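You operate a simulated robot arm through the tools that you are given. There is no shell and no other tool. Be economical: measure what you need, move in short steps, check, and stop when the job is done.

The job below is to be done with a simulated two-armed robot. You get a single attempt, and the scene is never put back.

## Task
Pick up the green filter that says "56" from the top of the green bench with one hand, pass it to the other hand and put it on the top of the green stand. Set down upright: green filter.
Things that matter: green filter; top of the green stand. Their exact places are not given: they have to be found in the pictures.

Only the result counts: the job must be done as asked and must still hold three seconds after the hand-in. Knocking over, shifting, dropping, spilling or breaking anything else fails it.

## Robot
Two 7-joint arms with two-finger parallel grippers on one trunk, on a base that drives. Base frame: it is fixed to the floor where the robot stands at the start and does not move with it; the origin is under the middle of the robot, x ahead of it, y to its left, z up. Units: m, degrees, N and s.
The left shoulder is at the start at [-0.092, 0.119, 0.825], the right one opposite. With the tool pointing down near the work surface each hand reaches from about 0.14 to 0.58 m from the robot's upright axis, wherever it stands, measured 20 degrees to its own side. Places, roughly: top of the green stand (29x20 cm) [2.56, 2.96, 0.8]. Payload 3.43 kg a hand.
The TCP of each hand is the grasp point between the finger pads, 0.03 m short of the fingertips. In the tool frame z runs along the fingers and y along their closing line. Largest opening 0.094 m; finger width 0.028, thickness 0.01; the body of the gripper, 0.05 by 0.096 m, starts 0.055 m behind the TCP.
Orientation is that of the tool frame in the base frame, as a unit quaternion [x, y, z, w]. With the fingers straight down and closing along the base's y, the tool's x points along the base's -x, its y along +y and its z along -z.

## Interface
- The arms move only by the tool move_arm. It takes "left_rows", "right_rows" or both (then of equal length, played together; a hand with none holds still); each is a list of rows, each a list of 3 entries, a list of its own where there are three numbers: the shift along the tool's x, y, z in m, then the turn, a rotation vector about the tool's x, y, z in rad, then the gripper command, from -1 (fully open) to 1 (shut), values between in proportion. In form: [[[tx, ty, tz], [ax, ay, az], gripper], ...]. A call has 1 to 12 rows; each row shifts and turns the commanded pose from where the row before left it, along the tool's axes as they then stand. Each row takes 0.2 s and may step no farther than 0.05 m and 8.6 degrees from the row before; otherwise, or with a gripper value out of range, the whole call is refused. A pose out of reach is approached as far as the arm can. The call stops where the force on the tool passes 40 N (or 10 N more than at its start, if that is more) or the arm is blocked; 0.2 s more then pass. Each finger travels about 0.153 m/s and halts on what it meets, pressing with about 37 N; the grip force reading is that of the motor and also rises with nothing between the fingers. The clock runs only during rows and for 0.2 s after the last one: add rows that do not move to give the fingers time. It gives the time, the measured TCP pose, the force on the tool (base axes), the opening and the grip force at its end, in the units of the frame above (readings bear some noise), with the torque about the TCP (base axes, N m) and any sound that the robot's microphone picked up.
- Cameras (640 x 400 px; columns grow to the right, rows downward): "scene" is now at [0.03, 0.007, 1.5308]; the picture's right is [0.09, -1.00, 0.00], its down [-0.79, -0.07, -0.61] and it looks along [0.61, 0.06, -0.79] (base axes); focal length 255 px, centre (320, 200). "left" rides on the left gripper at [0.076, -0.014, -0.102] in its tool frame; the picture's right is [0.18, 0.98, 0.00], its down [-0.75, 0.14, -0.64] and it looks along [-0.63, 0.12, 0.77] (tool axes); focal length 243 px, centre (320, 200). "right" rides on the right gripper at [0.076, 0.014, -0.103] in its tool frame; the picture's right is [-0.18, 0.98, 0.00], its down [-0.75, -0.14, -0.64] and it looks along [-0.63, -0.12, 0.77] (tool axes); focal length 243 px, centre (320, 200).
- grab_frame(camera): a new picture of that camera. It takes no simulated time.
- slide_trunk(by): slides the trunk up (or, below 0, down) by that many m; the arms and the scene camera ride with it, the base frame stays. It gives what a move gives, with no picture.
- roll_base(legs): drives the robot by 1 to 6 legs, each [ahead, left, turn to the left] in m, m and degrees, along the robot's own axes; the way and the turn of a leg run together, so that a leg with both is an arc; at most 1.5 m and 180 degrees a leg. The arms and the cameras ride along, it lands a little off, and it stops where it bumps. It gives what a move gives.
- pan_tilt(pan, tilt): turns the head with the scene camera to pan (to the left, within 143 degrees either way) and tilt (down, from -29 to 69), counted from straight ahead of the robot. It gives what a move gives.
- locate(camera, pixels): for up to 12 pixels [column, row] of the newest picture of that camera ("zoom" is the newest enlarged one), the place [x, y, z] in the base frame of the surface seen there, good to about 0.002 m. It takes no simulated time.
- enlarge(camera, box): a new picture of the part [left, top, right, bottom] of that camera's present view, enlarged. It takes no simulated time.
- sign_off(): hands the job in; it is judged then, once.

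Work in short steps. Measure before you move; look again where a grasp or a placing could have gone wrong, and mend it. You have 80 turns and 70 pictures in all, those below and enlarged ones among them. Open the grippers and draw the arms clear of the work before you hand the job in, unless the task says otherwise; then end with one line.

The tools are called after "Request:" by a JSON object that holds its "op" and its "data". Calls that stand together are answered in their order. move_arm: Moves the arms, as the interface text tells. Its arguments: {"type":"object","properties":{"left_rows":{"type":"array","items":{"type":"array"}},"right_rows":{"type":"array","items":{"type":"array"}}},"required":[]} The other tools are called the same way: slide_trunk (by) slides the trunk up or down; roll_base (legs) drives the base; pan_tilt (pan, tilt) turns the head that bears the scene camera; grab_frame (camera) takes a picture; locate (camera, pixels) gives the place of the surface under pixels of a picture; enlarge (camera, box) takes an enlarged picture of a part of a camera's view; sign_off () hands the job in.

At the start:

```text
time: 0.0
left_eef_pos: [0.3836, 0.192, 1.1271]
left_tool_rot: [0.0, 1.0, 0.0, 0.001]
left_contact_force: [0.0, -0.4, 0.5]
left_wrist_torque: [0.01, 0.03, -0.02]
left_finger_gap: 0.0937
left_gripper_force: 0.0
right_eef_pos: [0.2844, -0.0874, 1.1443]
right_tool_rot: [0.0, 1.0, 0.001, 0.0]
right_contact_force: [-0.2, 0.1, -0.3]
right_wrist_torque: [-0.01, -0.02, -0.02]
right_finger_gap: 0.0943
right_gripper_force: 0.0
trunk travel left (down, up): [-0.25, 0.085]
robot x, y, heading: [-0.003, -0.0009, 0.3]
head pan, tilt: [5.2, 52.5]
```

scene: 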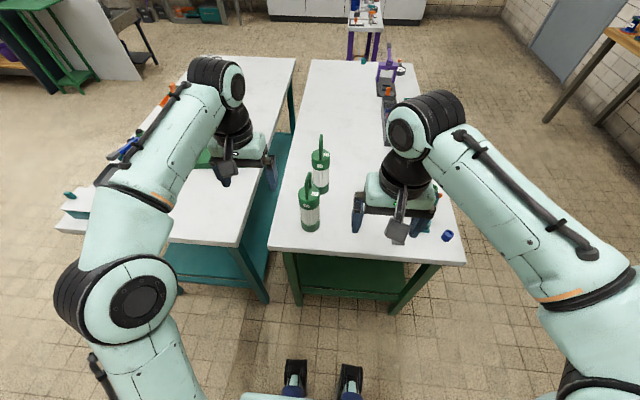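
right: 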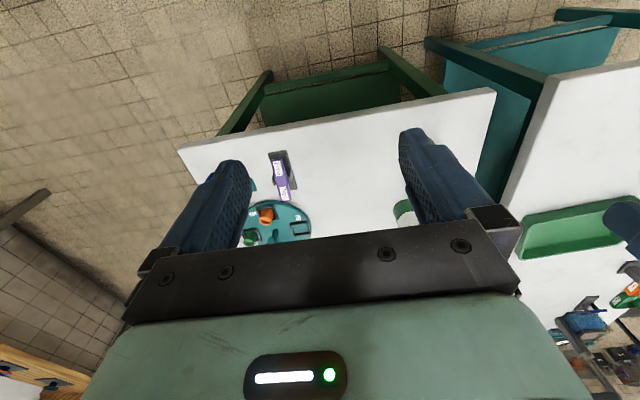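
left: 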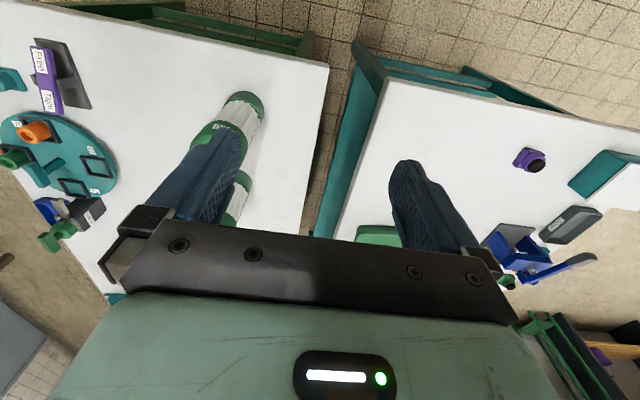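

The scene shows two green filters near (310,205) and (320,170) on the green bench. I enlarge them to read the labels and look closer.

Request:
{"op": "enlarge", "data": {"camera": "scene", "box": [260, 120, 380, 240]}}

Request:
{"op": "enlarge", "data": {"camera": "left", "box": [160, 70, 300, 240]}}

Request:
{"op": "locate", "data": {"camera": "scene", "pixels": [[310, 205], [308, 178], [320, 172], [321, 140], [310, 228], [320, 190], [272, 248], [464, 262], [312, 65], [408, 63]]}}

```text
3.33 times, centred on (320, 180) of scene
```

zoom: 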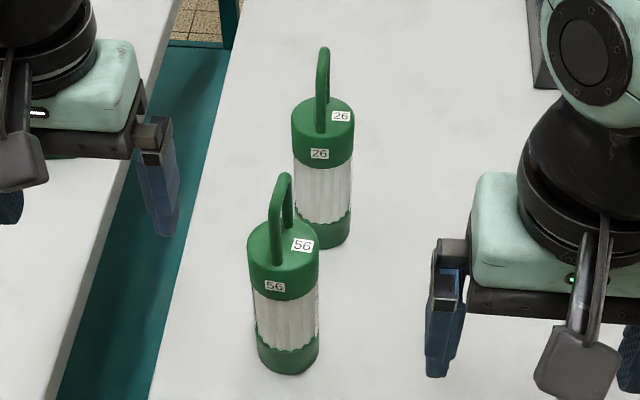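

```text
2.35 times, centred on (230, 155) of left
```

zoom: 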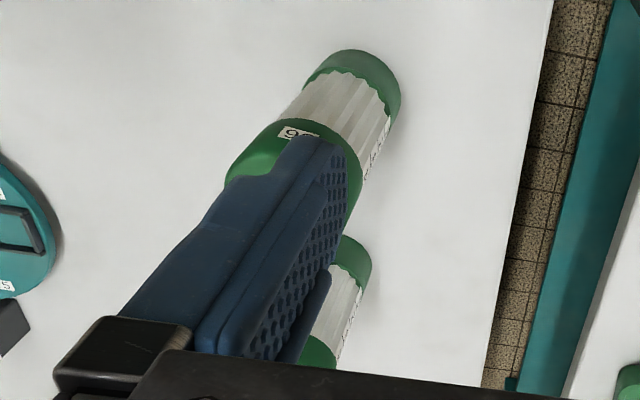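

```text
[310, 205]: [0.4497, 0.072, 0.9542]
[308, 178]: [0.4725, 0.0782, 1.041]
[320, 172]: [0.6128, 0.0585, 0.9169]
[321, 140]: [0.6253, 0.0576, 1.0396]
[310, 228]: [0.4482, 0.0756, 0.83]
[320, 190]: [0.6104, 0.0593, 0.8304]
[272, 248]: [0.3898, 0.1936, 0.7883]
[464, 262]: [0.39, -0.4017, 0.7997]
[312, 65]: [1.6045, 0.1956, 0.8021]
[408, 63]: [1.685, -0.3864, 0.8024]
```

The near filter (zoom 285,270) is "56", and the far one is "26". I enlarge it more tightly to measure the handle and body.

Request:
{"op": "enlarge", "data": {"camera": "scene", "box": [285, 155, 345, 235]}}

```text
5.00 times, centred on (315, 195) of scene
```

zoom: 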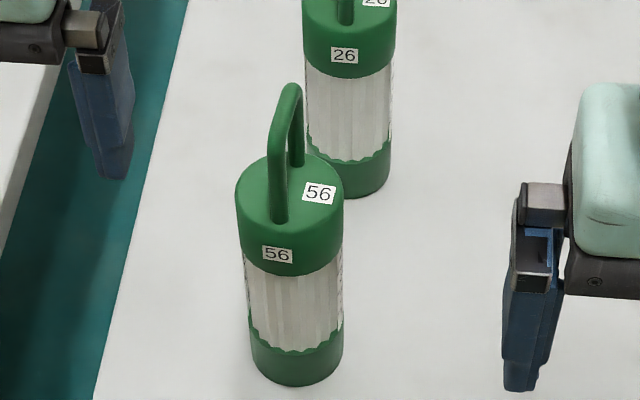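

Now I measure points on this zoom: handle legs, handle top, cap edges and body.

Request:
{"op": "locate", "data": {"camera": "zoom", "pixels": [[279, 205], [278, 130], [290, 90], [297, 150], [240, 210], [338, 210], [275, 240], [290, 260], [295, 300], [297, 365], [330, 195], [285, 88]]}}

Request:
{"op": "pan_tilt", "data": {"pan": 50, "tilt": 20}}

Request:
{"op": "grab_frame", "data": {"camera": "scene"}}

```text
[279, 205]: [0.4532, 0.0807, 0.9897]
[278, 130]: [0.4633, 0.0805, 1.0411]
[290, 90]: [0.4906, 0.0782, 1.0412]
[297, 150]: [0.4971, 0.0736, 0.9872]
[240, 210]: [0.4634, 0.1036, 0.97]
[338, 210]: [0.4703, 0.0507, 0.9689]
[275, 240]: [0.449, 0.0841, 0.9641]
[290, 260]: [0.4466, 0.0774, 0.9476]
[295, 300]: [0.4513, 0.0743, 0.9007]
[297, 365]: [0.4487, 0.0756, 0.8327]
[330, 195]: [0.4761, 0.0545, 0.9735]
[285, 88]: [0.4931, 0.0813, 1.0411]
```

```text
time: 1.1
left_eef_pos: [0.3839, 0.1924, 1.1277]
left_tool_rot: [0.0, 1.0, 0.0, -0.001]
left_contact_force: [0.6, -0.4, -0.2]
left_wrist_torque: [-0.02, 0.01, 0.0]
left_finger_gap: 0.094
left_gripper_force: 0.1
right_eef_pos: [0.2847, -0.0882, 1.1443]
right_tool_rot: [0.001, 1.0, 0.0, 0.0]
right_contact_force: [0.4, 0.0, 0.7]
right_wrist_torque: [0.03, -0.02, 0.02]
right_finger_gap: 0.094
right_gripper_force: 0.0
trunk travel left (down, up): [-0.25, 0.085]
robot x, y, heading: [-0.0006, -0.0007, 0.1]
head pan, tilt: [50.0, 20.0]
```

```text
63 pictures are left
```

scene: 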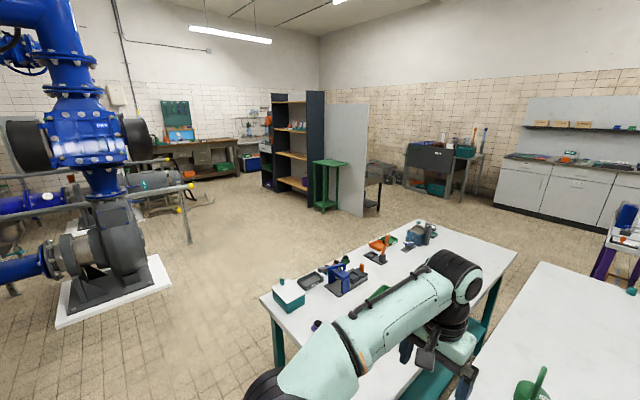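

The filter axis is about (0.476,0.077) with a bar on top at z≈1.04 running along x. The stand appears at (328,180); I enlarge that and measure its top, plus the obstacles on the way.

Request:
{"op": "enlarge", "data": {"camera": "scene", "box": [240, 80, 420, 230]}}

Request:
{"op": "locate", "data": {"camera": "scene", "pixels": [[330, 163], [314, 162], [345, 161], [323, 210], [366, 213], [280, 288], [262, 298], [420, 222], [515, 255], [170, 285], [190, 240], [235, 270]]}}

```text
2.67 times, centred on (330, 155) of scene
```

zoom: 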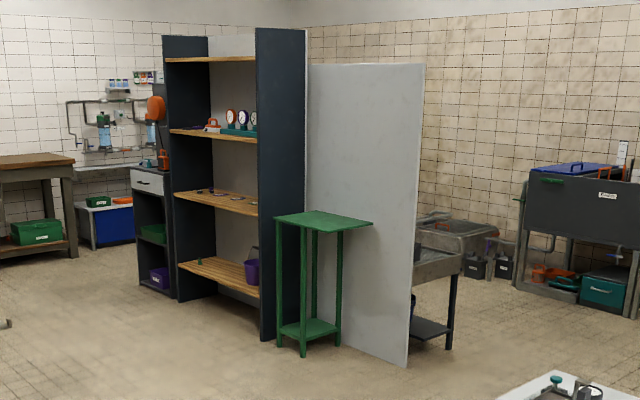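

```text
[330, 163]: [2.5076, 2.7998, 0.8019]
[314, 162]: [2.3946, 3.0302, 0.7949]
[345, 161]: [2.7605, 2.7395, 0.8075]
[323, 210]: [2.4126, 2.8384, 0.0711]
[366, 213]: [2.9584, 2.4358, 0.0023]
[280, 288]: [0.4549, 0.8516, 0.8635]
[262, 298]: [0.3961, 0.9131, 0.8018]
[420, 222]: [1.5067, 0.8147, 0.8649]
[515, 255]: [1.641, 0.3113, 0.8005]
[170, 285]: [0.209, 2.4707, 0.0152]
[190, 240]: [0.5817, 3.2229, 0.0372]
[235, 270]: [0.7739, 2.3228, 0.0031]
```

The stand top is empty and at about z 0.80. Now I move the left hand over the filter's handle, turning 8° to match the bar, and look.

Request:
{"op": "move_arm", "data": {"left_rows": [[[-0.0303, -0.0383, 0], [0, 0, 0], -1], [[-0.0303, -0.0383, 0], [0, 0, 0], -1], [[-0.0303, -0.0383, 0], [0, 0, 0], -1], [[0, 0, 0], [0, 0, 0.14], -1], [[0, 0, 0], [0, 0, 0], -1]]}}

Request:
{"op": "pan_tilt", "data": {"pan": 5, "tilt": 52}}

Request:
{"op": "grab_frame", "data": {"camera": "scene"}}

Request:
{"op": "grab_frame", "data": {"camera": "left"}}

```text
time: 2.3
left_eef_pos: [0.4372, 0.1253, 1.1267]
left_tool_rot: [0.07, 0.998, -0.001, 0.0]
left_contact_force: [0.1, -0.6, -0.4]
left_wrist_torque: [-0.02, -0.02, -0.03]
left_finger_gap: 0.0941
left_gripper_force: 0.1
left hand out of reach, approached as far as the arm can: row 2, 3
right_eef_pos: [0.2838, -0.088, 1.1448]
right_tool_rot: [0.0, 1.0, 0.0, 0.0]
right_contact_force: [0.3, -1.2, 0.1]
right_wrist_torque: [-0.01, -0.02, -0.01]
right_finger_gap: 0.0936
right_gripper_force: 0.0
trunk travel left (down, up): [-0.25, 0.085]
robot x, y, heading: [-0.0008, 0.0016, 0.1]
head pan, tilt: [50.0, 20.0]
```

```text
time: 3.4
left_eef_pos: [0.437, 0.1244, 1.1266]
left_tool_rot: [0.069, 0.998, 0.001, 0.0]
left_contact_force: [0.5, -0.5, -1.0]
left_wrist_torque: [-0.01, 0.0, -0.02]
left_finger_gap: 0.0938
left_gripper_force: 0.0
right_eef_pos: [0.2842, -0.0878, 1.1456]
right_tool_rot: [0.0, 1.0, 0.0, 0.001]
right_contact_force: [0.9, 1.0, 0.5]
right_wrist_torque: [0.01, -0.04, -0.02]
right_finger_gap: 0.0941
right_gripper_force: 0.0
trunk travel left (down, up): [-0.25, 0.085]
robot x, y, heading: [-0.0019, -0.0011, 0.1]
head pan, tilt: [5.0, 52.0]
```

```text
61 pictures are left
```

scene: 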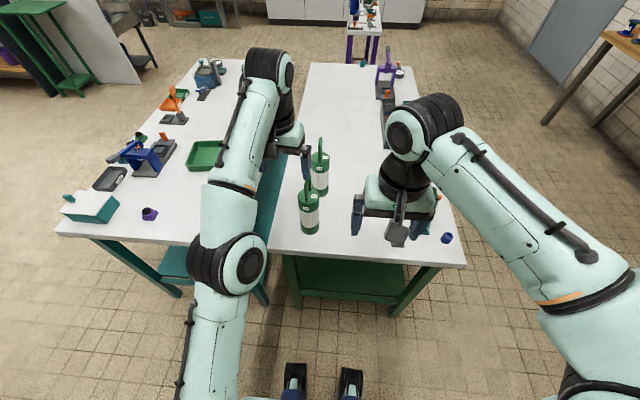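

```text
60 pictures are left
```

left: 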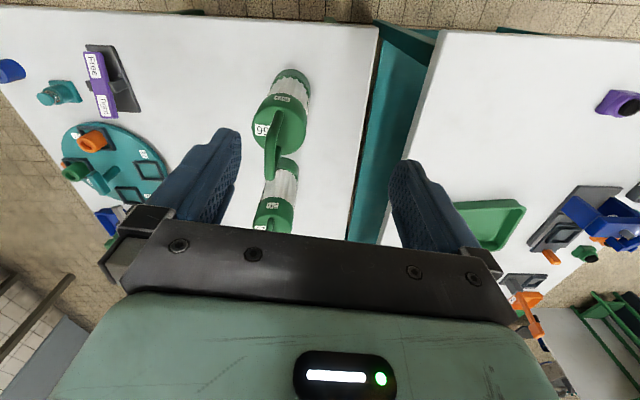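

The arm ran out of reach at this height (TCP 0.437,0.125). I raise the trunk by 0.08 m and then move over again.

Request:
{"op": "slide_trunk", "data": {"by": 0.08}}

Request:
{"op": "move_arm", "data": {"left_rows": [[[0, 0, 0.04], [0, 0, 0], -1], [[-0.012, -0.0265, 0.0], [0, 0, 0], -1], [[-0.012, -0.0265, 0.0], [0, 0, 0], -1]]}}

```text
time: 4.6
left_eef_pos: [0.4352, 0.1249, 1.2071]
left_tool_rot: [0.07, 0.998, 0.0, 0.0]
left_contact_force: [-0.7, 1.1, 0.2]
left_wrist_torque: [0.02, -0.05, -0.01]
left_finger_gap: 0.0943
left_gripper_force: 0.1
right_eef_pos: [0.282, -0.0877, 1.2246]
right_tool_rot: [0.0, 1.0, 0.0, 0.0]
right_contact_force: [-0.3, -0.2, -0.4]
right_wrist_torque: [-0.01, 0.01, -0.02]
right_finger_gap: 0.094
right_gripper_force: 0.0
trunk travel left (down, up): [-0.33, 0.005]
robot x, y, heading: [-0.003, 0.0002, 0.1]
head pan, tilt: [5.0, 52.0]
```

```text
time: 5.4
left_eef_pos: [0.4533, 0.0691, 1.1672]
left_tool_rot: [0.07, 0.998, 0.0, 0.0]
left_contact_force: [-0.1, 0.5, -0.2]
left_wrist_torque: [0.0, 0.0, 0.01]
left_finger_gap: 0.0939
left_gripper_force: 0.1
right_eef_pos: [0.2849, -0.0895, 1.2255]
right_tool_rot: [0.0, 1.0, 0.0, 0.0]
right_contact_force: [0.6, 0.6, -0.3]
right_wrist_torque: [-0.01, -0.03, 0.02]
right_finger_gap: 0.0939
right_gripper_force: 0.1
trunk travel left (down, up): [-0.33, 0.005]
robot x, y, heading: [-0.001, -0.002, 0.1]
head pan, tilt: [5.0, 52.0]
```

Reach is fine now. A small correction to (0.475,0.078) and lower to z≈1.10, then a look.

Request:
{"op": "move_arm", "data": {"left_rows": [[[-0.0205, 0.012, 0.0], [0, 0, 0], -1], [[0, 0, 0.035], [0, 0, 0], -1], [[0, 0, 0.03], [0, 0, 0], -1], [[0, 0, 0.0], [0, 0, 0], -1]]}}

Request:
{"op": "grab_frame", "data": {"camera": "left"}}

Request:
{"op": "enlarge", "data": {"camera": "scene", "box": [230, 120, 390, 260]}}

```text
time: 6.4
left_eef_pos: [0.4753, 0.0787, 1.1029]
left_tool_rot: [0.07, 0.998, 0.0, -0.001]
left_contact_force: [0.3, 0.0, -0.1]
left_wrist_torque: [-0.02, 0.03, 0.05]
left_finger_gap: 0.094
left_gripper_force: 0.0
right_eef_pos: [0.2843, -0.0881, 1.2237]
right_tool_rot: [0.0, 1.0, -0.001, 0.0]
right_contact_force: [0.0, -0.2, -0.3]
right_wrist_torque: [0.01, 0.02, -0.03]
right_finger_gap: 0.0942
right_gripper_force: 0.1
trunk travel left (down, up): [-0.33, 0.005]
robot x, y, heading: [-0.0013, -0.0019, 0.1]
head pan, tilt: [5.0, 52.0]
```

```text
59 pictures are left
```

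left: 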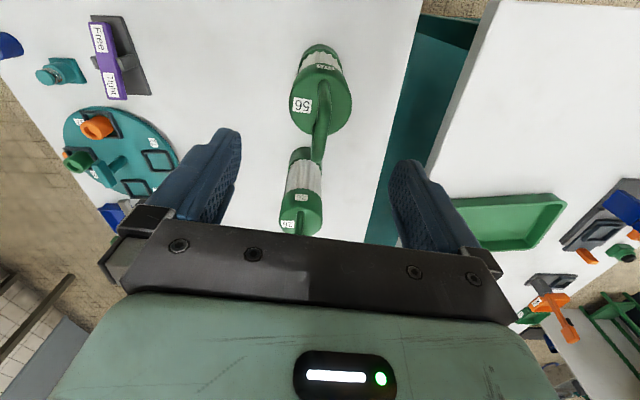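

```text
2.86 times, centred on (310, 190) of scene
```

zoom: 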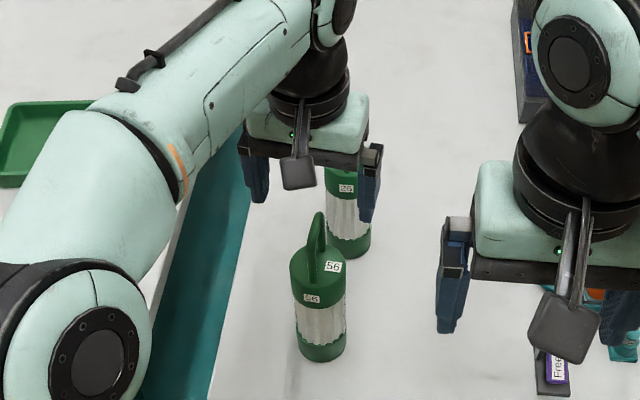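

The handle is centred between the fingers in the left view (≈320,130). I descend 0.07 m and close.

Request:
{"op": "move_arm", "data": {"left_rows": [[[0, 0, 0.035], [0, 0, 0], -1], [[0, 0, 0.037], [0, 0, 0], -1], [[0, 0, 0], [0, 0, 0], -1], [[0, 0, 0], [0, 0, 0], 1], [[0, 0, 0], [0, 0, 0], 1], [[0, 0, 0], [0, 0, 0], 1]]}}

Request:
{"op": "grab_frame", "data": {"camera": "left"}}

```text
time: 7.8
left_eef_pos: [0.474, 0.0795, 1.0311]
left_tool_rot: [0.07, 0.998, 0.001, 0.001]
left_contact_force: [0.5, -0.9, 0.2]
left_wrist_torque: [0.01, 0.0, 0.0]
left_finger_gap: 0.0135
left_gripper_force: 36.8
right_eef_pos: [0.2846, -0.0874, 1.2245]
right_tool_rot: [0.0, 1.0, -0.001, 0.0]
right_contact_force: [-0.1, -0.3, 0.6]
right_wrist_torque: [-0.02, 0.01, 0.0]
right_finger_gap: 0.0941
right_gripper_force: 0.1
trunk travel left (down, up): [-0.33, 0.005]
robot x, y, heading: [-0.0029, -0.0013, -0.1]
head pan, tilt: [5.0, 52.0]
```

```text
57 pictures are left
```

left: 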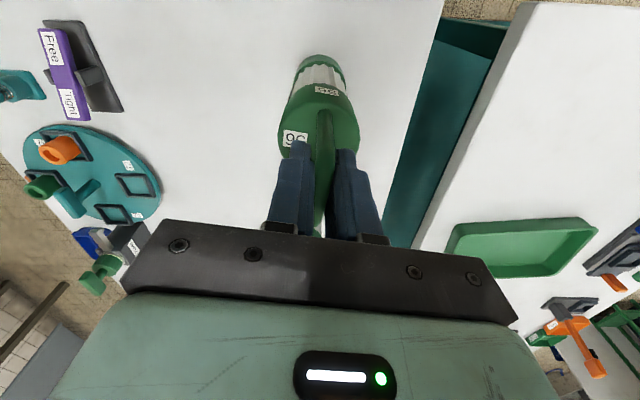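

The handle is gripped (gap 0.0135). I lift straight up 0.06 m and check.

Request:
{"op": "move_arm", "data": {"left_rows": [[[0, 0, -0.02], [0, 0, 0], 1], [[0, 0, -0.02], [0, 0, 0], 1], [[0, 0, -0.02], [0, 0, 0], 1], [[0, 0, 0], [0, 0, 0], 1]]}}

Request:
{"op": "grab_frame", "data": {"camera": "scene"}}

```text
time: 8.8
left_eef_pos: [0.4735, 0.0789, 1.0892]
left_tool_rot: [0.07, 0.998, 0.0, 0.0]
left_contact_force: [-0.5, 1.0, -1.8]
left_wrist_torque: [0.01, 0.0, 0.03]
left_finger_gap: 0.0137
left_gripper_force: 37.2
right_eef_pos: [0.2847, -0.088, 1.225]
right_tool_rot: [0.0, 1.0, -0.001, 0.0]
right_contact_force: [0.3, -0.4, 0.2]
right_wrist_torque: [-0.02, 0.02, -0.02]
right_finger_gap: 0.094
right_gripper_force: 0.1
trunk travel left (down, up): [-0.33, 0.005]
robot x, y, heading: [0.0041, 0.001, 0.1]
head pan, tilt: [5.0, 52.0]
```

```text
56 pictures are left
```

scene: 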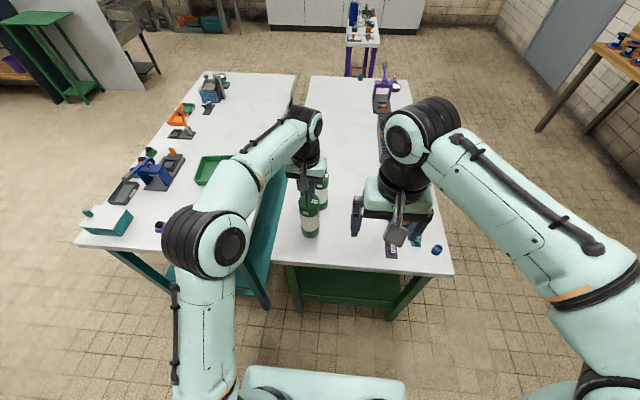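

The filter is lifted and hanging upright. Before backing off I look behind the robot.

Request:
{"op": "pan_tilt", "data": {"pan": 140, "tilt": 40}}

Request:
{"op": "grab_frame", "data": {"camera": "scene"}}

Request:
{"op": "pan_tilt", "data": {"pan": 80, "tilt": 40}}

Request:
{"op": "grab_frame", "data": {"camera": "scene"}}

```text
time: 11.0
left_eef_pos: [0.4744, 0.0797, 1.0915]
left_tool_rot: [0.07, 0.998, 0.0, 0.001]
left_contact_force: [-0.2, -0.5, -2.0]
left_wrist_torque: [-0.01, -0.01, 0.01]
left_finger_gap: 0.0135
left_gripper_force: 37.0
right_eef_pos: [0.2843, -0.0887, 1.2238]
right_tool_rot: [0.0, 1.0, 0.001, 0.0]
right_contact_force: [0.6, 0.2, -0.8]
right_wrist_torque: [-0.01, -0.02, 0.01]
right_finger_gap: 0.0937
right_gripper_force: 0.0
trunk travel left (down, up): [-0.33, 0.005]
robot x, y, heading: [0.0001, -0.0018, 0.1]
head pan, tilt: [140.0, 40.0]
```

```text
55 pictures are left
```

scene: 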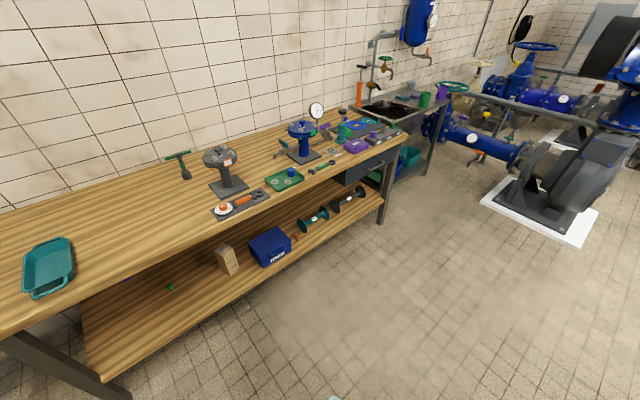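

```text
time: 12.3
left_eef_pos: [0.4747, 0.0799, 1.0905]
left_tool_rot: [0.07, 0.998, 0.001, 0.0]
left_contact_force: [-0.4, 0.2, -2.3]
left_wrist_torque: [0.02, 0.0, -0.03]
left_finger_gap: 0.0135
left_gripper_force: 37.5
right_eef_pos: [0.2839, -0.0885, 1.2241]
right_tool_rot: [0.0, 1.0, 0.0, 0.0]
right_contact_force: [0.3, 0.1, -0.7]
right_wrist_torque: [-0.01, 0.0, 0.0]
right_finger_gap: 0.0943
right_gripper_force: 0.0
trunk travel left (down, up): [-0.33, 0.005]
robot x, y, heading: [0.0001, -0.0001, -0.0]
head pan, tilt: [80.0, 40.0]
```

```text
54 pictures are left
```

scene: 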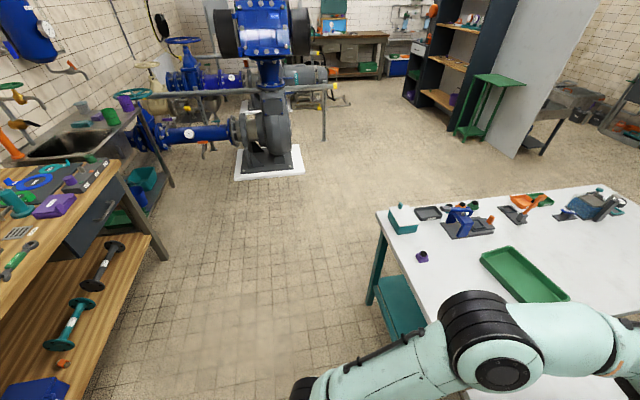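

There's a wooden bench behind and a pump to the left. I measure their edges to plan the path.

Request:
{"op": "locate", "data": {"camera": "scene", "pixels": [[120, 162], [60, 290], [165, 258], [170, 185], [237, 178], [303, 174], [380, 213], [372, 303], [323, 140], [480, 138], [458, 130], [330, 230]]}}

```text
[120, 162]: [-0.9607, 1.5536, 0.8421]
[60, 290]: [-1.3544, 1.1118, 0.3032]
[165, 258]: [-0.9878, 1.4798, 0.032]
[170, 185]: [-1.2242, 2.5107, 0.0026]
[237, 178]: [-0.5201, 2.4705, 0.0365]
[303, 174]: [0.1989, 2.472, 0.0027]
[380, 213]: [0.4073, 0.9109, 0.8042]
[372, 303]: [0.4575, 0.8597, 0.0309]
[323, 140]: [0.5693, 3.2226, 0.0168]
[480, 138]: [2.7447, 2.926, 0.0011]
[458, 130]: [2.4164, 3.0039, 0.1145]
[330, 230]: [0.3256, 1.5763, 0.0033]
```

Bench behind has its edge at x≈-0.95, so backing 0.35 m is safe. I drive straight back.

Request:
{"op": "roll_base", "data": {"legs": [[-0.35, 0, 0]]}}

Request:
{"op": "pan_tilt", "data": {"pan": 0, "tilt": 52}}

Request:
{"op": "grab_frame", "data": {"camera": "scene"}}

```text
time: 14.6
left_eef_pos: [0.1239, 0.0788, 1.0901]
left_tool_rot: [0.07, 0.998, -0.001, 0.0]
left_contact_force: [-0.5, 0.1, -1.5]
left_wrist_torque: [0.02, 0.01, -0.01]
left_finger_gap: 0.0139
left_gripper_force: 36.6
right_eef_pos: [-0.0655, -0.0877, 1.2248]
right_tool_rot: [0.0, 1.0, 0.0, 0.0]
right_contact_force: [-0.4, -0.4, 0.0]
right_wrist_torque: [0.0, 0.0, -0.01]
right_finger_gap: 0.0938
right_gripper_force: 0.1
trunk travel left (down, up): [-0.33, 0.005]
robot x, y, heading: [-0.3499, 0.0007, 0.1]
head pan, tilt: [80.0, 40.0]
```

```text
time: 16.1
left_eef_pos: [0.125, 0.0801, 1.0907]
left_tool_rot: [0.07, 0.998, 0.001, 0.001]
left_contact_force: [-0.9, -0.4, -1.9]
left_wrist_torque: [0.0, 0.02, -0.01]
left_finger_gap: 0.0135
left_gripper_force: 37.1
right_eef_pos: [-0.0663, -0.087, 1.2247]
right_tool_rot: [-0.001, 1.0, 0.0, 0.0]
right_contact_force: [0.6, 0.3, -1.1]
right_wrist_torque: [0.0, 0.0, 0.01]
right_finger_gap: 0.094
right_gripper_force: 0.0
trunk travel left (down, up): [-0.33, 0.005]
robot x, y, heading: [-0.3522, -0.0002, 0.2]
head pan, tilt: [0.0, 52.0]
```

```text
53 pictures are left
```

scene: 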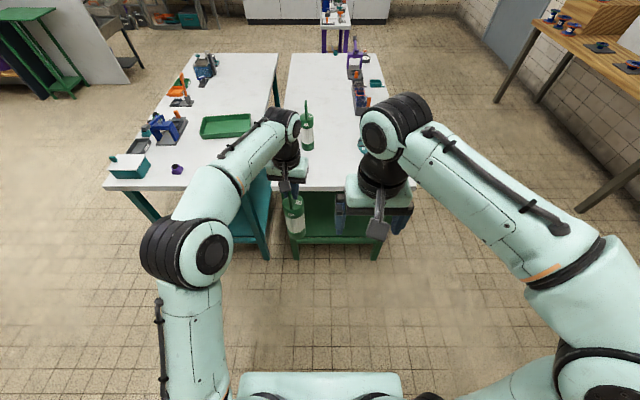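

The filter is clear of the bench. I swing the right hand out to the right and lower, and begin pitching it to point forward.

Request:
{"op": "move_arm", "data": {"right_rows": [[[-0.025, -0.03, 0.03], [0, 0, 0], -1], [[-0.025, -0.03, 0.03], [0, 0, 0], -1], [[-0.025, -0.03, 0.03], [0, 0, 0], -1], [[-0.025, -0.03, 0.03], [0, 0, 0], -1], [[0, 0, 0.03], [0, -0.145, 0], -1], [[0, 0, 0.03], [0, -0.145, 0], -1], [[0, 0, 0], [0, -0.145, 0], -1], [[0, 0, 0], [0, -0.145, 0], -1], [[0, 0, 0], [0, -0.145, 0], -1], [[0, 0, 0], [0, -0.145, 0], -1], [[0, 0, 0], [0, -0.145, 0], -1]]}}

Request:
{"op": "grab_frame", "data": {"camera": "scene"}}

```text
time: 18.5
left_eef_pos: [0.1237, 0.0794, 1.0914]
left_tool_rot: [0.069, 0.998, 0.0, 0.0]
left_contact_force: [0.0, -0.5, -1.7]
left_wrist_torque: [-0.01, 0.02, 0.02]
left_finger_gap: 0.0136
left_gripper_force: 36.5
right_eef_pos: [0.0382, -0.2085, 1.0442]
right_tool_rot: [0.006, 0.875, 0.0, 0.484]
right_contact_force: [0.8, 1.0, 1.2]
right_wrist_torque: [-0.06, 0.01, -0.02]
right_finger_gap: 0.0939
right_gripper_force: 0.1
trunk travel left (down, up): [-0.33, 0.005]
robot x, y, heading: [-0.3521, -0.0031, -0.3]
head pan, tilt: [0.0, 52.0]
```

```text
52 pictures are left
```

scene: 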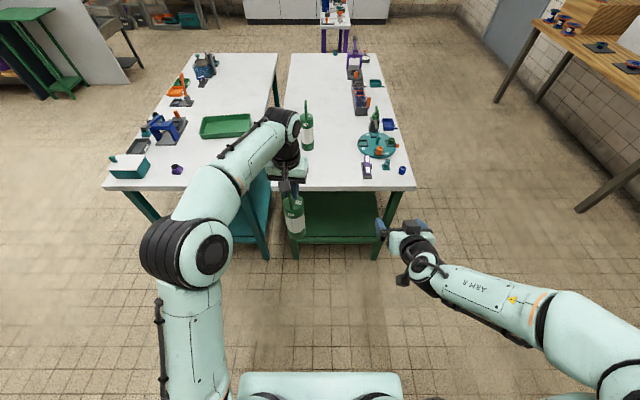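

The right hand is 58° pitched with free room. I finish the pitch to horizontal and yaw 40° left so it points forward-left, natural for the right arm.

Request:
{"op": "move_arm", "data": {"right_rows": [[[0, 0, 0], [0, -0.14, 0], -1], [[0, 0, 0], [0, -0.14, 0], -1], [[0, 0, 0], [0, -0.14, 0], -1], [[0, 0, 0], [0, -0.14, 0], -1], [[0, 0, 0], [-0.14, 0, 0], -1], [[0, 0, 0], [-0.14, 0, 0], -1], [[0, 0, 0], [-0.14, 0, 0], -1], [[0, 0, 0], [-0.14, 0, 0], -1], [[0, 0, 0], [-0.14, 0, 0], -1], [[0, 0, 0], [0, 0, 0], -1]]}}

Request:
{"op": "grab_frame", "data": {"camera": "scene"}}

Request:
{"op": "grab_frame", "data": {"camera": "right"}}

```text
time: 20.7
left_eef_pos: [0.1248, 0.0788, 1.091]
left_tool_rot: [0.069, 0.998, 0.0, 0.0]
left_contact_force: [-0.2, -0.3, -1.4]
left_wrist_torque: [0.03, 0.02, -0.03]
left_finger_gap: 0.0134
left_gripper_force: 37.3
right_eef_pos: [0.0599, -0.2381, 1.1151]
right_tool_rot: [-0.243, 0.662, 0.242, 0.666]
right_contact_force: [-1.3, 0.7, -0.1]
right_wrist_torque: [0.01, 0.0, 0.03]
right_finger_gap: 0.0938
right_gripper_force: 0.0
right hand out of reach, approached as far as the arm can: row 1, 2, 3, 4
trunk travel left (down, up): [-0.33, 0.005]
robot x, y, heading: [-0.351, -0.0005, -0.1]
head pan, tilt: [0.0, 52.0]
```

```text
51 pictures are left
```

scene: 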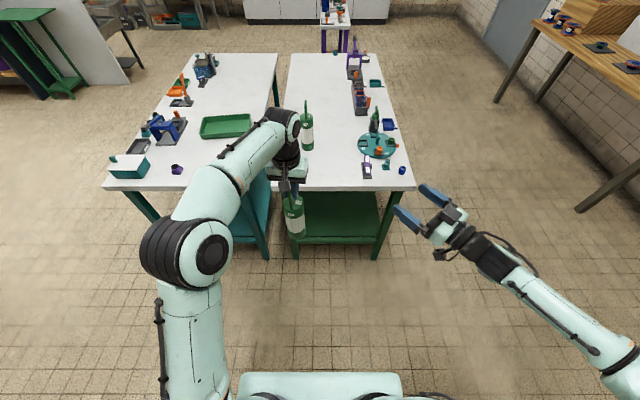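

```text
50 pictures are left
```

right: 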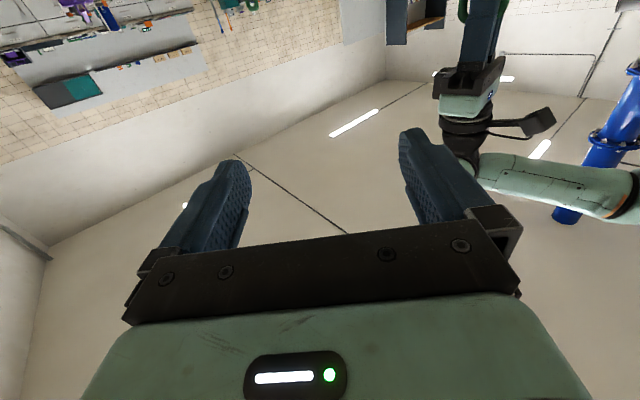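

The right hand is now horizontal, yawed 40° left. I lower it first, then move it sideways to a pre-grasp point 0.13 m short of the filter's cap.

Request:
{"op": "move_arm", "data": {"right_rows": [[[0.0343, 0, 0], [0, 0, 0], -1], [[0.0343, 0, 0], [0, 0, 0], -1], [[0.0343, 0, 0], [0, 0, 0], -1], [[0, 0.0405, 0.0246], [0, 0, 0], -1], [[0, 0.0405, 0.0246], [0, 0, 0], -1], [[0, 0.0405, 0.0246], [0, 0, 0], -1], [[0, 0.0405, 0.0246], [0, 0, 0], -1], [[0, 0.0405, 0.0246], [0, 0, 0], -1], [[0, 0, 0], [0, 0, 0], -1]]}}

Request:
{"op": "grab_frame", "data": {"camera": "scene"}}

Request:
{"op": "grab_frame", "data": {"camera": "right"}}

```text
time: 22.7
left_eef_pos: [0.1237, 0.0778, 1.0904]
left_tool_rot: [0.07, 0.998, 0.0, 0.0]
left_contact_force: [-0.8, 0.3, -1.3]
left_wrist_torque: [0.06, 0.02, 0.01]
left_finger_gap: 0.0136
left_gripper_force: 37.3
right_eef_pos: [0.0246, -0.0016, 1.0106]
right_tool_rot: [-0.242, 0.664, 0.242, 0.665]
right_contact_force: [0.6, 0.0, 0.4]
right_wrist_torque: [-0.02, 0.02, 0.01]
right_finger_gap: 0.0937
right_gripper_force: 0.0
trunk travel left (down, up): [-0.33, 0.005]
robot x, y, heading: [-0.3502, 0.0004, 0.2]
head pan, tilt: [0.0, 52.0]
```

```text
49 pictures are left
```

scene: 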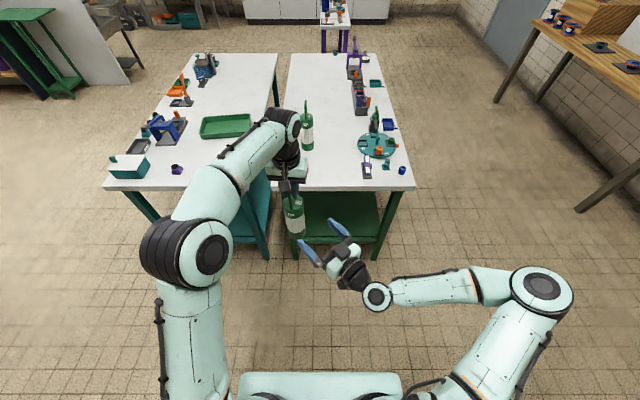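

```text
48 pictures are left
```

right: 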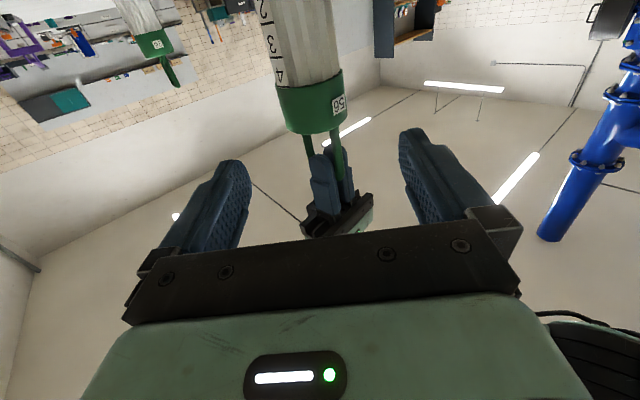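

Pre-grasp is as planned. I measure the cap in both views to fix the axis and height precisely.

Request:
{"op": "locate", "data": {"camera": "right", "pixels": [[315, 110], [283, 110], [345, 105], [312, 128], [308, 84], [308, 60]]}}

Request:
{"op": "enlarge", "data": {"camera": "scene", "box": [260, 160, 380, 280]}}

```text
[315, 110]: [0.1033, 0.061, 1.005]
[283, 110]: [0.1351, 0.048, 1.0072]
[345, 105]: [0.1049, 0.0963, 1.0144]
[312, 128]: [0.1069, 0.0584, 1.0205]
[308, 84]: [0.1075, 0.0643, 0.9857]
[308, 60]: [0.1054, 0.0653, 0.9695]
```

```text
3.33 times, centred on (320, 220) of scene
```

zoom: 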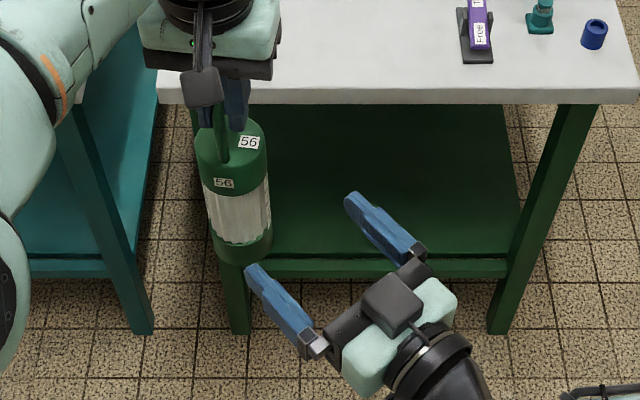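

The cap axis is ≈(0.125,0.0755) and the cap spans z≈0.99–1.03, matching the right TCP height. I advance 0.09 m with a small lateral fix, then check clearances.

Request:
{"op": "move_arm", "data": {"right_rows": [[[0, -0.0056, 0.03], [0, 0, 0], -1], [[0, 0, 0.03], [0, 0, 0], -1], [[0, 0, 0.03], [0, 0, 0], -1], [[0, 0, 0], [0, 0, 0], -1]]}}

Request:
{"op": "enlarge", "data": {"camera": "scene", "box": [240, 100, 400, 260]}}

Request:
{"op": "grab_frame", "data": {"camera": "right"}}

```text
time: 23.7
left_eef_pos: [0.1249, 0.0782, 1.0907]
left_tool_rot: [0.069, 0.998, -0.001, 0.0]
left_contact_force: [1.1, 0.6, -0.9]
left_wrist_torque: [-0.01, 0.0, -0.01]
left_finger_gap: 0.0137
left_gripper_force: 36.8
right_eef_pos: [0.0889, 0.025, 1.0106]
right_tool_rot: [-0.244, 0.663, 0.243, 0.665]
right_contact_force: [0.4, -0.2, 0.2]
right_wrist_torque: [0.03, -0.04, -0.03]
right_finger_gap: 0.0937
right_gripper_force: 0.0
right hand out of reach, approached as far as the arm can: row 2, 3
trunk travel left (down, up): [-0.33, 0.005]
robot x, y, heading: [-0.3492, -0.0014, -0.1]
head pan, tilt: [0.0, 52.0]
```

```text
2.50 times, centred on (320, 180) of scene
```

zoom: 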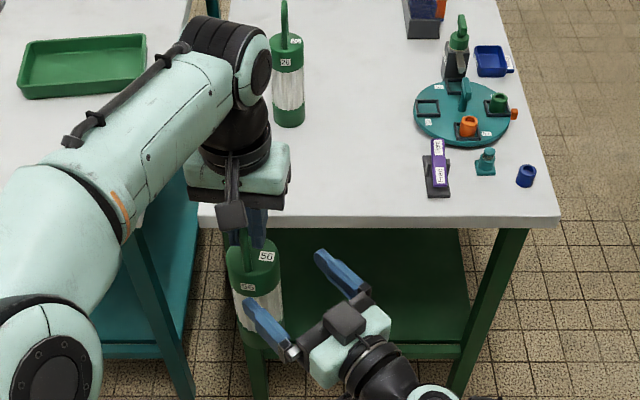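

```text
45 pictures are left
```

right: 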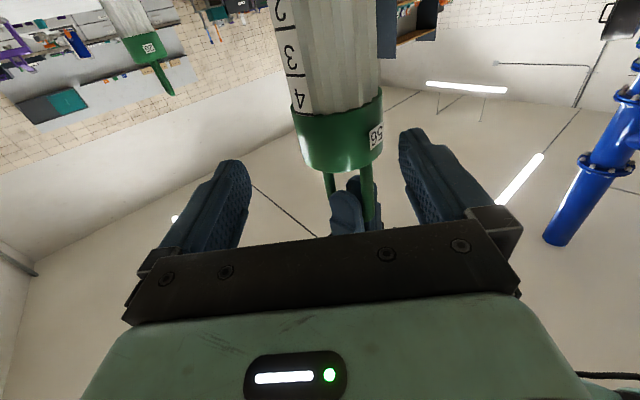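

The right arm hit its reach limit, 0.06 m short and 0.0155 m off laterally. I pull it back 0.04 m with the lateral fix, and then bring the filter to it with the left hand (0.085 of 0.10 m first).

Request:
{"op": "move_arm", "data": {"right_rows": [[[0, 0.0155, -0.02], [0, 0, 0], -1], [[0, 0, -0.02], [0, 0, 0], -1], [[0, 0, 0], [0, 0, 0], -1]]}}

Request:
{"op": "move_arm", "data": {"left_rows": [[[0.0142, -0.0158, 0], [0, 0, 0], 1], [[0.0142, -0.0158, 0], [0, 0, 0], 1], [[0.0142, -0.0158, 0], [0, 0, 0], 1], [[0, 0, 0], [0, 0, 0], 1]]}}

Request:
{"op": "grab_frame", "data": {"camera": "right"}}

Request:
{"op": "enlarge", "data": {"camera": "scene", "box": [240, 120, 400, 280]}}

```text
time: 24.5
left_eef_pos: [0.1249, 0.0802, 1.0895]
left_tool_rot: [0.069, 0.998, 0.001, 0.0]
left_contact_force: [0.1, 0.7, -2.2]
left_wrist_torque: [-0.01, -0.01, 0.01]
left_finger_gap: 0.0135
left_gripper_force: 37.4
right_eef_pos: [0.0483, 0.0109, 1.0111]
right_tool_rot: [-0.243, 0.663, 0.242, 0.665]
right_contact_force: [-0.1, 0.7, -0.5]
right_wrist_torque: [0.03, 0.02, -0.01]
right_finger_gap: 0.0938
right_gripper_force: 0.0
trunk travel left (down, up): [-0.33, 0.005]
robot x, y, heading: [-0.354, -0.003, -0.1]
head pan, tilt: [0.0, 52.0]
```

```text
time: 25.5
left_eef_pos: [0.0757, 0.0384, 1.0909]
left_tool_rot: [0.069, 0.998, 0.0, 0.001]
left_contact_force: [0.0, 0.6, -1.7]
left_wrist_torque: [0.01, 0.0, 0.01]
left_finger_gap: 0.0137
left_gripper_force: 36.8
right_eef_pos: [0.0475, 0.011, 1.0105]
right_tool_rot: [-0.243, 0.663, 0.242, 0.666]
right_contact_force: [0.4, 0.3, -0.8]
right_wrist_torque: [-0.02, 0.01, 0.0]
right_finger_gap: 0.0942
right_gripper_force: 0.1
trunk travel left (down, up): [-0.33, 0.005]
robot x, y, heading: [-0.3525, 0.0017, -0.0]
head pan, tilt: [0.0, 52.0]
```

```text
44 pictures are left
```

right: 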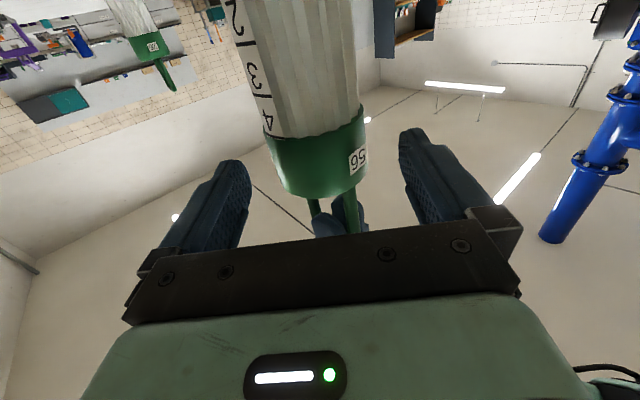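

```text
2.50 times, centred on (320, 200) of scene
```

zoom: 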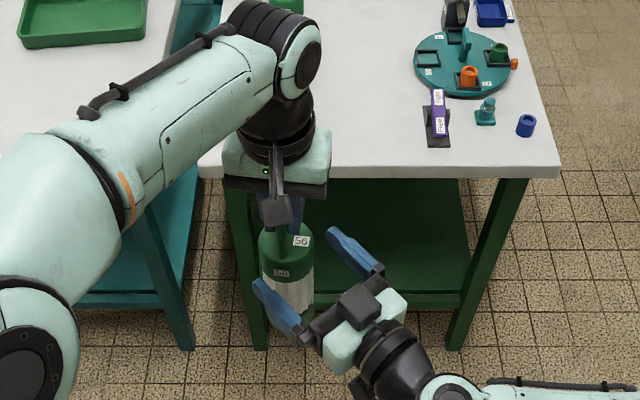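

The cap lies between the right fingers; 0.038 m remains. I check the height clearance between the box on the right gripper (355,305) and the left hand's camera box (277,210).

Request:
{"op": "locate", "data": {"camera": "zoom", "pixels": [[355, 305], [345, 300], [370, 310], [277, 210], [277, 222], [375, 335], [290, 240], [280, 190]]}}

```text
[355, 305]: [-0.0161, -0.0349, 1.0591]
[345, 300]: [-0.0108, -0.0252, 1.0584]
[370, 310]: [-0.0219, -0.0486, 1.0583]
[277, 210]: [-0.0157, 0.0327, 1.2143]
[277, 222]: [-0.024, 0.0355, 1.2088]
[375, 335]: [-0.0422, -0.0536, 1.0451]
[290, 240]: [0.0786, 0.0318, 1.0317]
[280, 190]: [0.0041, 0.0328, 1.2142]
```

Clearances are ample (1.06 vs 1.20). I bring the filter the last 0.038 m and then close the right hand.

Request:
{"op": "move_arm", "data": {"left_rows": [[[0.0126, -0.014, 0], [0, 0, 0], 1], [[0.0126, -0.014, 0], [0, 0, 0], 1], [[0, 0, 0], [0, 0, 0], 1]]}}

Request:
{"op": "grab_frame", "data": {"camera": "right"}}

Request:
{"op": "move_arm", "data": {"right_rows": [[[0, 0, 0], [0, 0, 0], 0], [[0, 0, 0], [0, 0, 0], 0.5], [[0, 0, 0], [0, 0, 0], 1], [[0, 0, 0], [0, 0, 0], 1], [[0, 0, 0], [0, 0, 0], 1]]}}

Request:
{"op": "grab_frame", "data": {"camera": "right"}}

Request:
{"op": "enlarge", "data": {"camera": "scene", "box": [240, 120, 400, 280]}}

```text
time: 26.3
left_eef_pos: [0.0472, 0.0151, 1.0902]
left_tool_rot: [0.07, 0.998, 0.0, 0.0]
left_contact_force: [-0.4, 0.3, -2.3]
left_wrist_torque: [-0.01, 0.02, -0.01]
left_finger_gap: 0.0137
left_gripper_force: 36.9
right_eef_pos: [0.0489, 0.0106, 1.0104]
right_tool_rot: [-0.243, 0.663, 0.242, 0.665]
right_contact_force: [0.3, 0.4, -0.1]
right_wrist_torque: [0.03, -0.02, -0.02]
right_finger_gap: 0.0939
right_gripper_force: 0.1
trunk travel left (down, up): [-0.33, 0.005]
robot x, y, heading: [-0.3555, 0.0011, -0.1]
head pan, tilt: [0.0, 52.0]
```

```text
42 pictures are left
```

right: 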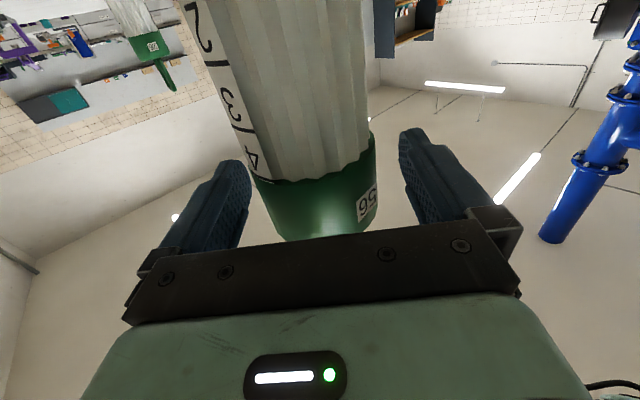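

```text
time: 27.5
left_eef_pos: [0.0474, 0.0144, 1.0919]
left_tool_rot: [0.07, 0.998, 0.0, -0.001]
left_contact_force: [-7.8, 3.5, 0.1]
left_wrist_torque: [0.05, 0.24, -0.03]
left_finger_gap: 0.0137
left_gripper_force: 37.3
right_eef_pos: [0.0502, 0.0103, 1.0108]
right_tool_rot: [-0.242, 0.664, 0.241, 0.666]
right_contact_force: [6.7, -2.9, -1.4]
right_wrist_torque: [0.34, 0.33, -0.01]
right_finger_gap: 0.0633
right_gripper_force: 37.5
trunk travel left (down, up): [-0.33, 0.005]
robot x, y, heading: [-0.3508, -0.0024, -0.1]
head pan, tilt: [0.0, 52.0]
```

```text
41 pictures are left
```

right: 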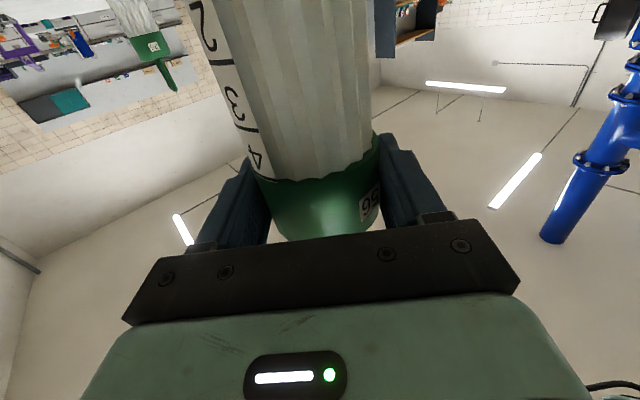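

```text
2.50 times, centred on (320, 200) of scene
```

zoom: 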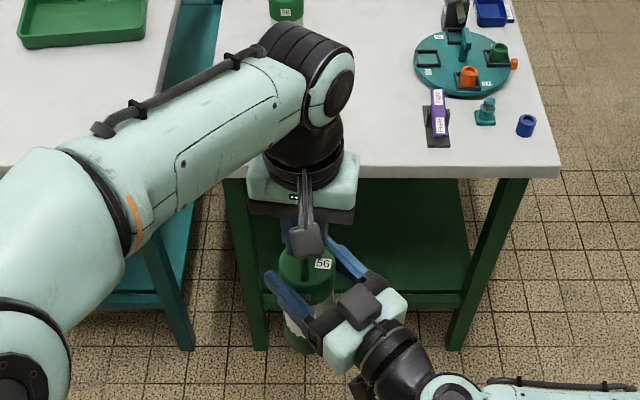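

The right hand holds the cap (gap 0.063, 37 N). Now I open the left hand and raise it off the handle.

Request:
{"op": "move_arm", "data": {"left_rows": [[[0, 0, 0], [0, 0, 0], 0.2], [[0, 0, 0], [0, 0, 0], 0.2], [[0, 0, -0.03], [0, 0, 0], 0.2], [[0, 0, -0.03], [0, 0, 0], 0.2], [[0, 0, -0.03], [0, 0, 0], 0.2], [[0, 0, -0.02], [0, 0, 0], 0.2]]}}

Request:
{"op": "grab_frame", "data": {"camera": "scene"}}

Request:
{"op": "grab_frame", "data": {"camera": "left"}}

```text
time: 28.9
left_eef_pos: [0.0467, 0.0145, 1.2012]
left_tool_rot: [0.071, 0.997, 0.0, 0.0]
left_contact_force: [-0.9, -0.9, -1.1]
left_wrist_torque: [0.03, 0.03, 0.02]
left_finger_gap: 0.0376
left_gripper_force: 0.2
right_eef_pos: [0.0481, 0.0114, 1.0115]
right_tool_rot: [-0.242, 0.663, 0.242, 0.665]
right_contact_force: [-0.1, -0.9, 0.5]
right_wrist_torque: [0.03, 0.04, 0.0]
right_finger_gap: 0.0635
right_gripper_force: 36.7
trunk travel left (down, up): [-0.33, 0.005]
robot x, y, heading: [-0.3495, 0.0021, 0.1]
head pan, tilt: [0.0, 52.0]
```

```text
39 pictures are left
```

scene: 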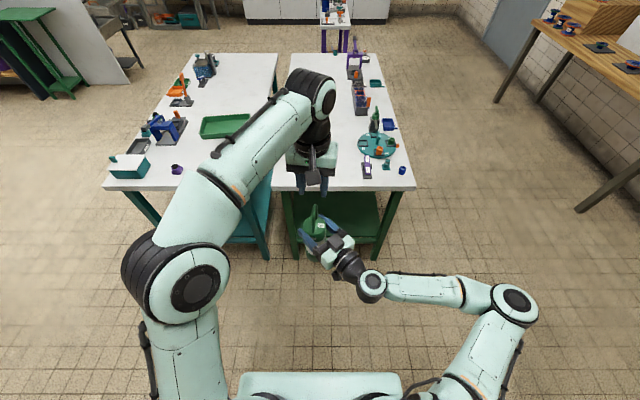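

```text
38 pictures are left
```

left: 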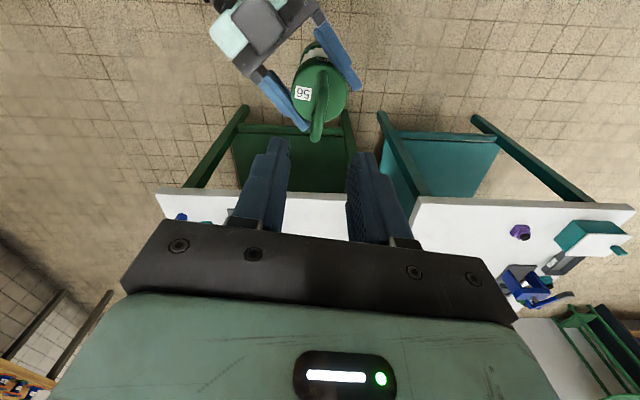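

Handover done: the filter is upright in the right hand and the left fingers are clear. I tuck the left arm back to its side, then check the way.

Request:
{"op": "move_arm", "data": {"left_rows": [[[0.0252, 0.036, 0], [0, 0, 0], 0.2], [[0.0252, 0.036, 0], [0, 0, 0], 0.2], [[0.0252, 0.036, 0], [0, 0, 0], 0.2], [[0.0252, 0.036, 0], [0, 0, 0], 0.2], [[0.0252, 0.036, 0], [0, 0, 0], 0.2], [[0.0252, 0.036, 0], [0, 0, 0], 0.2]]}}

Request:
{"op": "roll_base", "data": {"legs": [[0, 0.85, 0], [0, 0.8, 0]]}}

Request:
{"op": "pan_tilt", "data": {"pan": 25, "tilt": 30}}

Request:
{"op": "grab_frame", "data": {"camera": "scene"}}

```text
time: 30.3
left_eef_pos: [-0.0739, 0.2508, 1.1985]
left_tool_rot: [0.07, 0.998, 0.0, 0.0]
left_contact_force: [-0.8, 0.7, 0.1]
left_wrist_torque: [0.0, -0.03, -0.03]
left_finger_gap: 0.0377
left_gripper_force: 0.1
right_eef_pos: [0.0478, 0.0117, 1.0114]
right_tool_rot: [-0.244, 0.662, 0.242, 0.666]
right_contact_force: [0.2, -0.2, 1.0]
right_wrist_torque: [0.01, -0.01, -0.04]
right_finger_gap: 0.0632
right_gripper_force: 36.8
trunk travel left (down, up): [-0.33, 0.005]
robot x, y, heading: [-0.3492, 0.0001, -0.1]
head pan, tilt: [0.0, 52.0]
```

```text
time: 45.1
left_eef_pos: [-0.0749, 1.9019, 1.1993]
left_tool_rot: [0.069, 0.998, -0.001, 0.0]
left_contact_force: [0.2, 0.3, -0.9]
left_wrist_torque: [-0.02, 0.0, -0.01]
left_finger_gap: 0.0375
left_gripper_force: 0.0
right_eef_pos: [0.0455, 1.6632, 1.0102]
right_tool_rot: [-0.244, 0.663, 0.243, 0.665]
right_contact_force: [-0.6, -0.5, 0.7]
right_wrist_torque: [0.02, -0.02, 0.0]
right_finger_gap: 0.0632
right_gripper_force: 37.0
trunk travel left (down, up): [-0.33, 0.005]
robot x, y, heading: [-0.3533, 1.6518, 0.1]
head pan, tilt: [0.0, 52.0]
```

```text
time: 46.0
left_eef_pos: [-0.0753, 1.9035, 1.1998]
left_tool_rot: [0.069, 0.998, -0.001, 0.0]
left_contact_force: [-0.1, -0.2, 0.5]
left_wrist_torque: [0.01, -0.05, -0.02]
left_finger_gap: 0.0376
left_gripper_force: 0.0
right_eef_pos: [0.0463, 1.6636, 1.0093]
right_tool_rot: [-0.243, 0.663, 0.242, 0.665]
right_contact_force: [-0.1, 0.0, 0.0]
right_wrist_torque: [-0.04, 0.01, -0.01]
right_finger_gap: 0.0626
right_gripper_force: 36.7
trunk travel left (down, up): [-0.33, 0.005]
robot x, y, heading: [-0.3551, 1.6528, 0.2]
head pan, tilt: [25.0, 30.0]
```

```text
37 pictures are left
```

scene: 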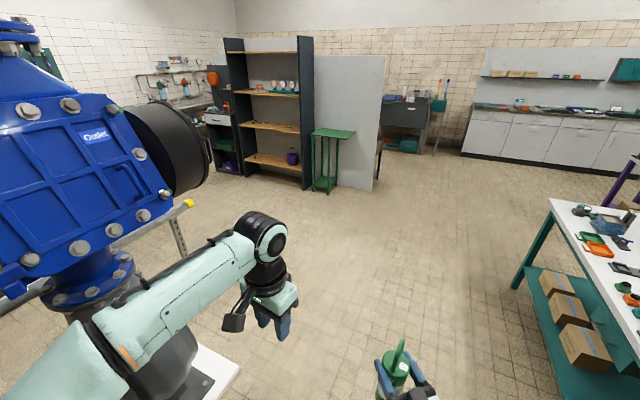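

The pump is fairly near the left elbow; I measure pump and elbow positions before driving ahead.

Request:
{"op": "locate", "data": {"camera": "scene", "pixels": [[200, 155], [186, 203], [100, 280], [120, 330], [50, 370], [235, 372], [550, 200], [515, 285], [345, 135], [315, 133], [333, 130], [328, 192]]}}

```text
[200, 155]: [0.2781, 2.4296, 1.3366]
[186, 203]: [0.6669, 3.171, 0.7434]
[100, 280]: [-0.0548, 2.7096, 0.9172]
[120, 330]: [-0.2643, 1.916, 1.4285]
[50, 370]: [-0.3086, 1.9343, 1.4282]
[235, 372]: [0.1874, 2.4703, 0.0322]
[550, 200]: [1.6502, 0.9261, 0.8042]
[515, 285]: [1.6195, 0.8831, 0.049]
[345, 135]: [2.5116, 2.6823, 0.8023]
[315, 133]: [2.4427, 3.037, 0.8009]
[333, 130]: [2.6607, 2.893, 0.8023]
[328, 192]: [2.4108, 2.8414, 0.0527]
```

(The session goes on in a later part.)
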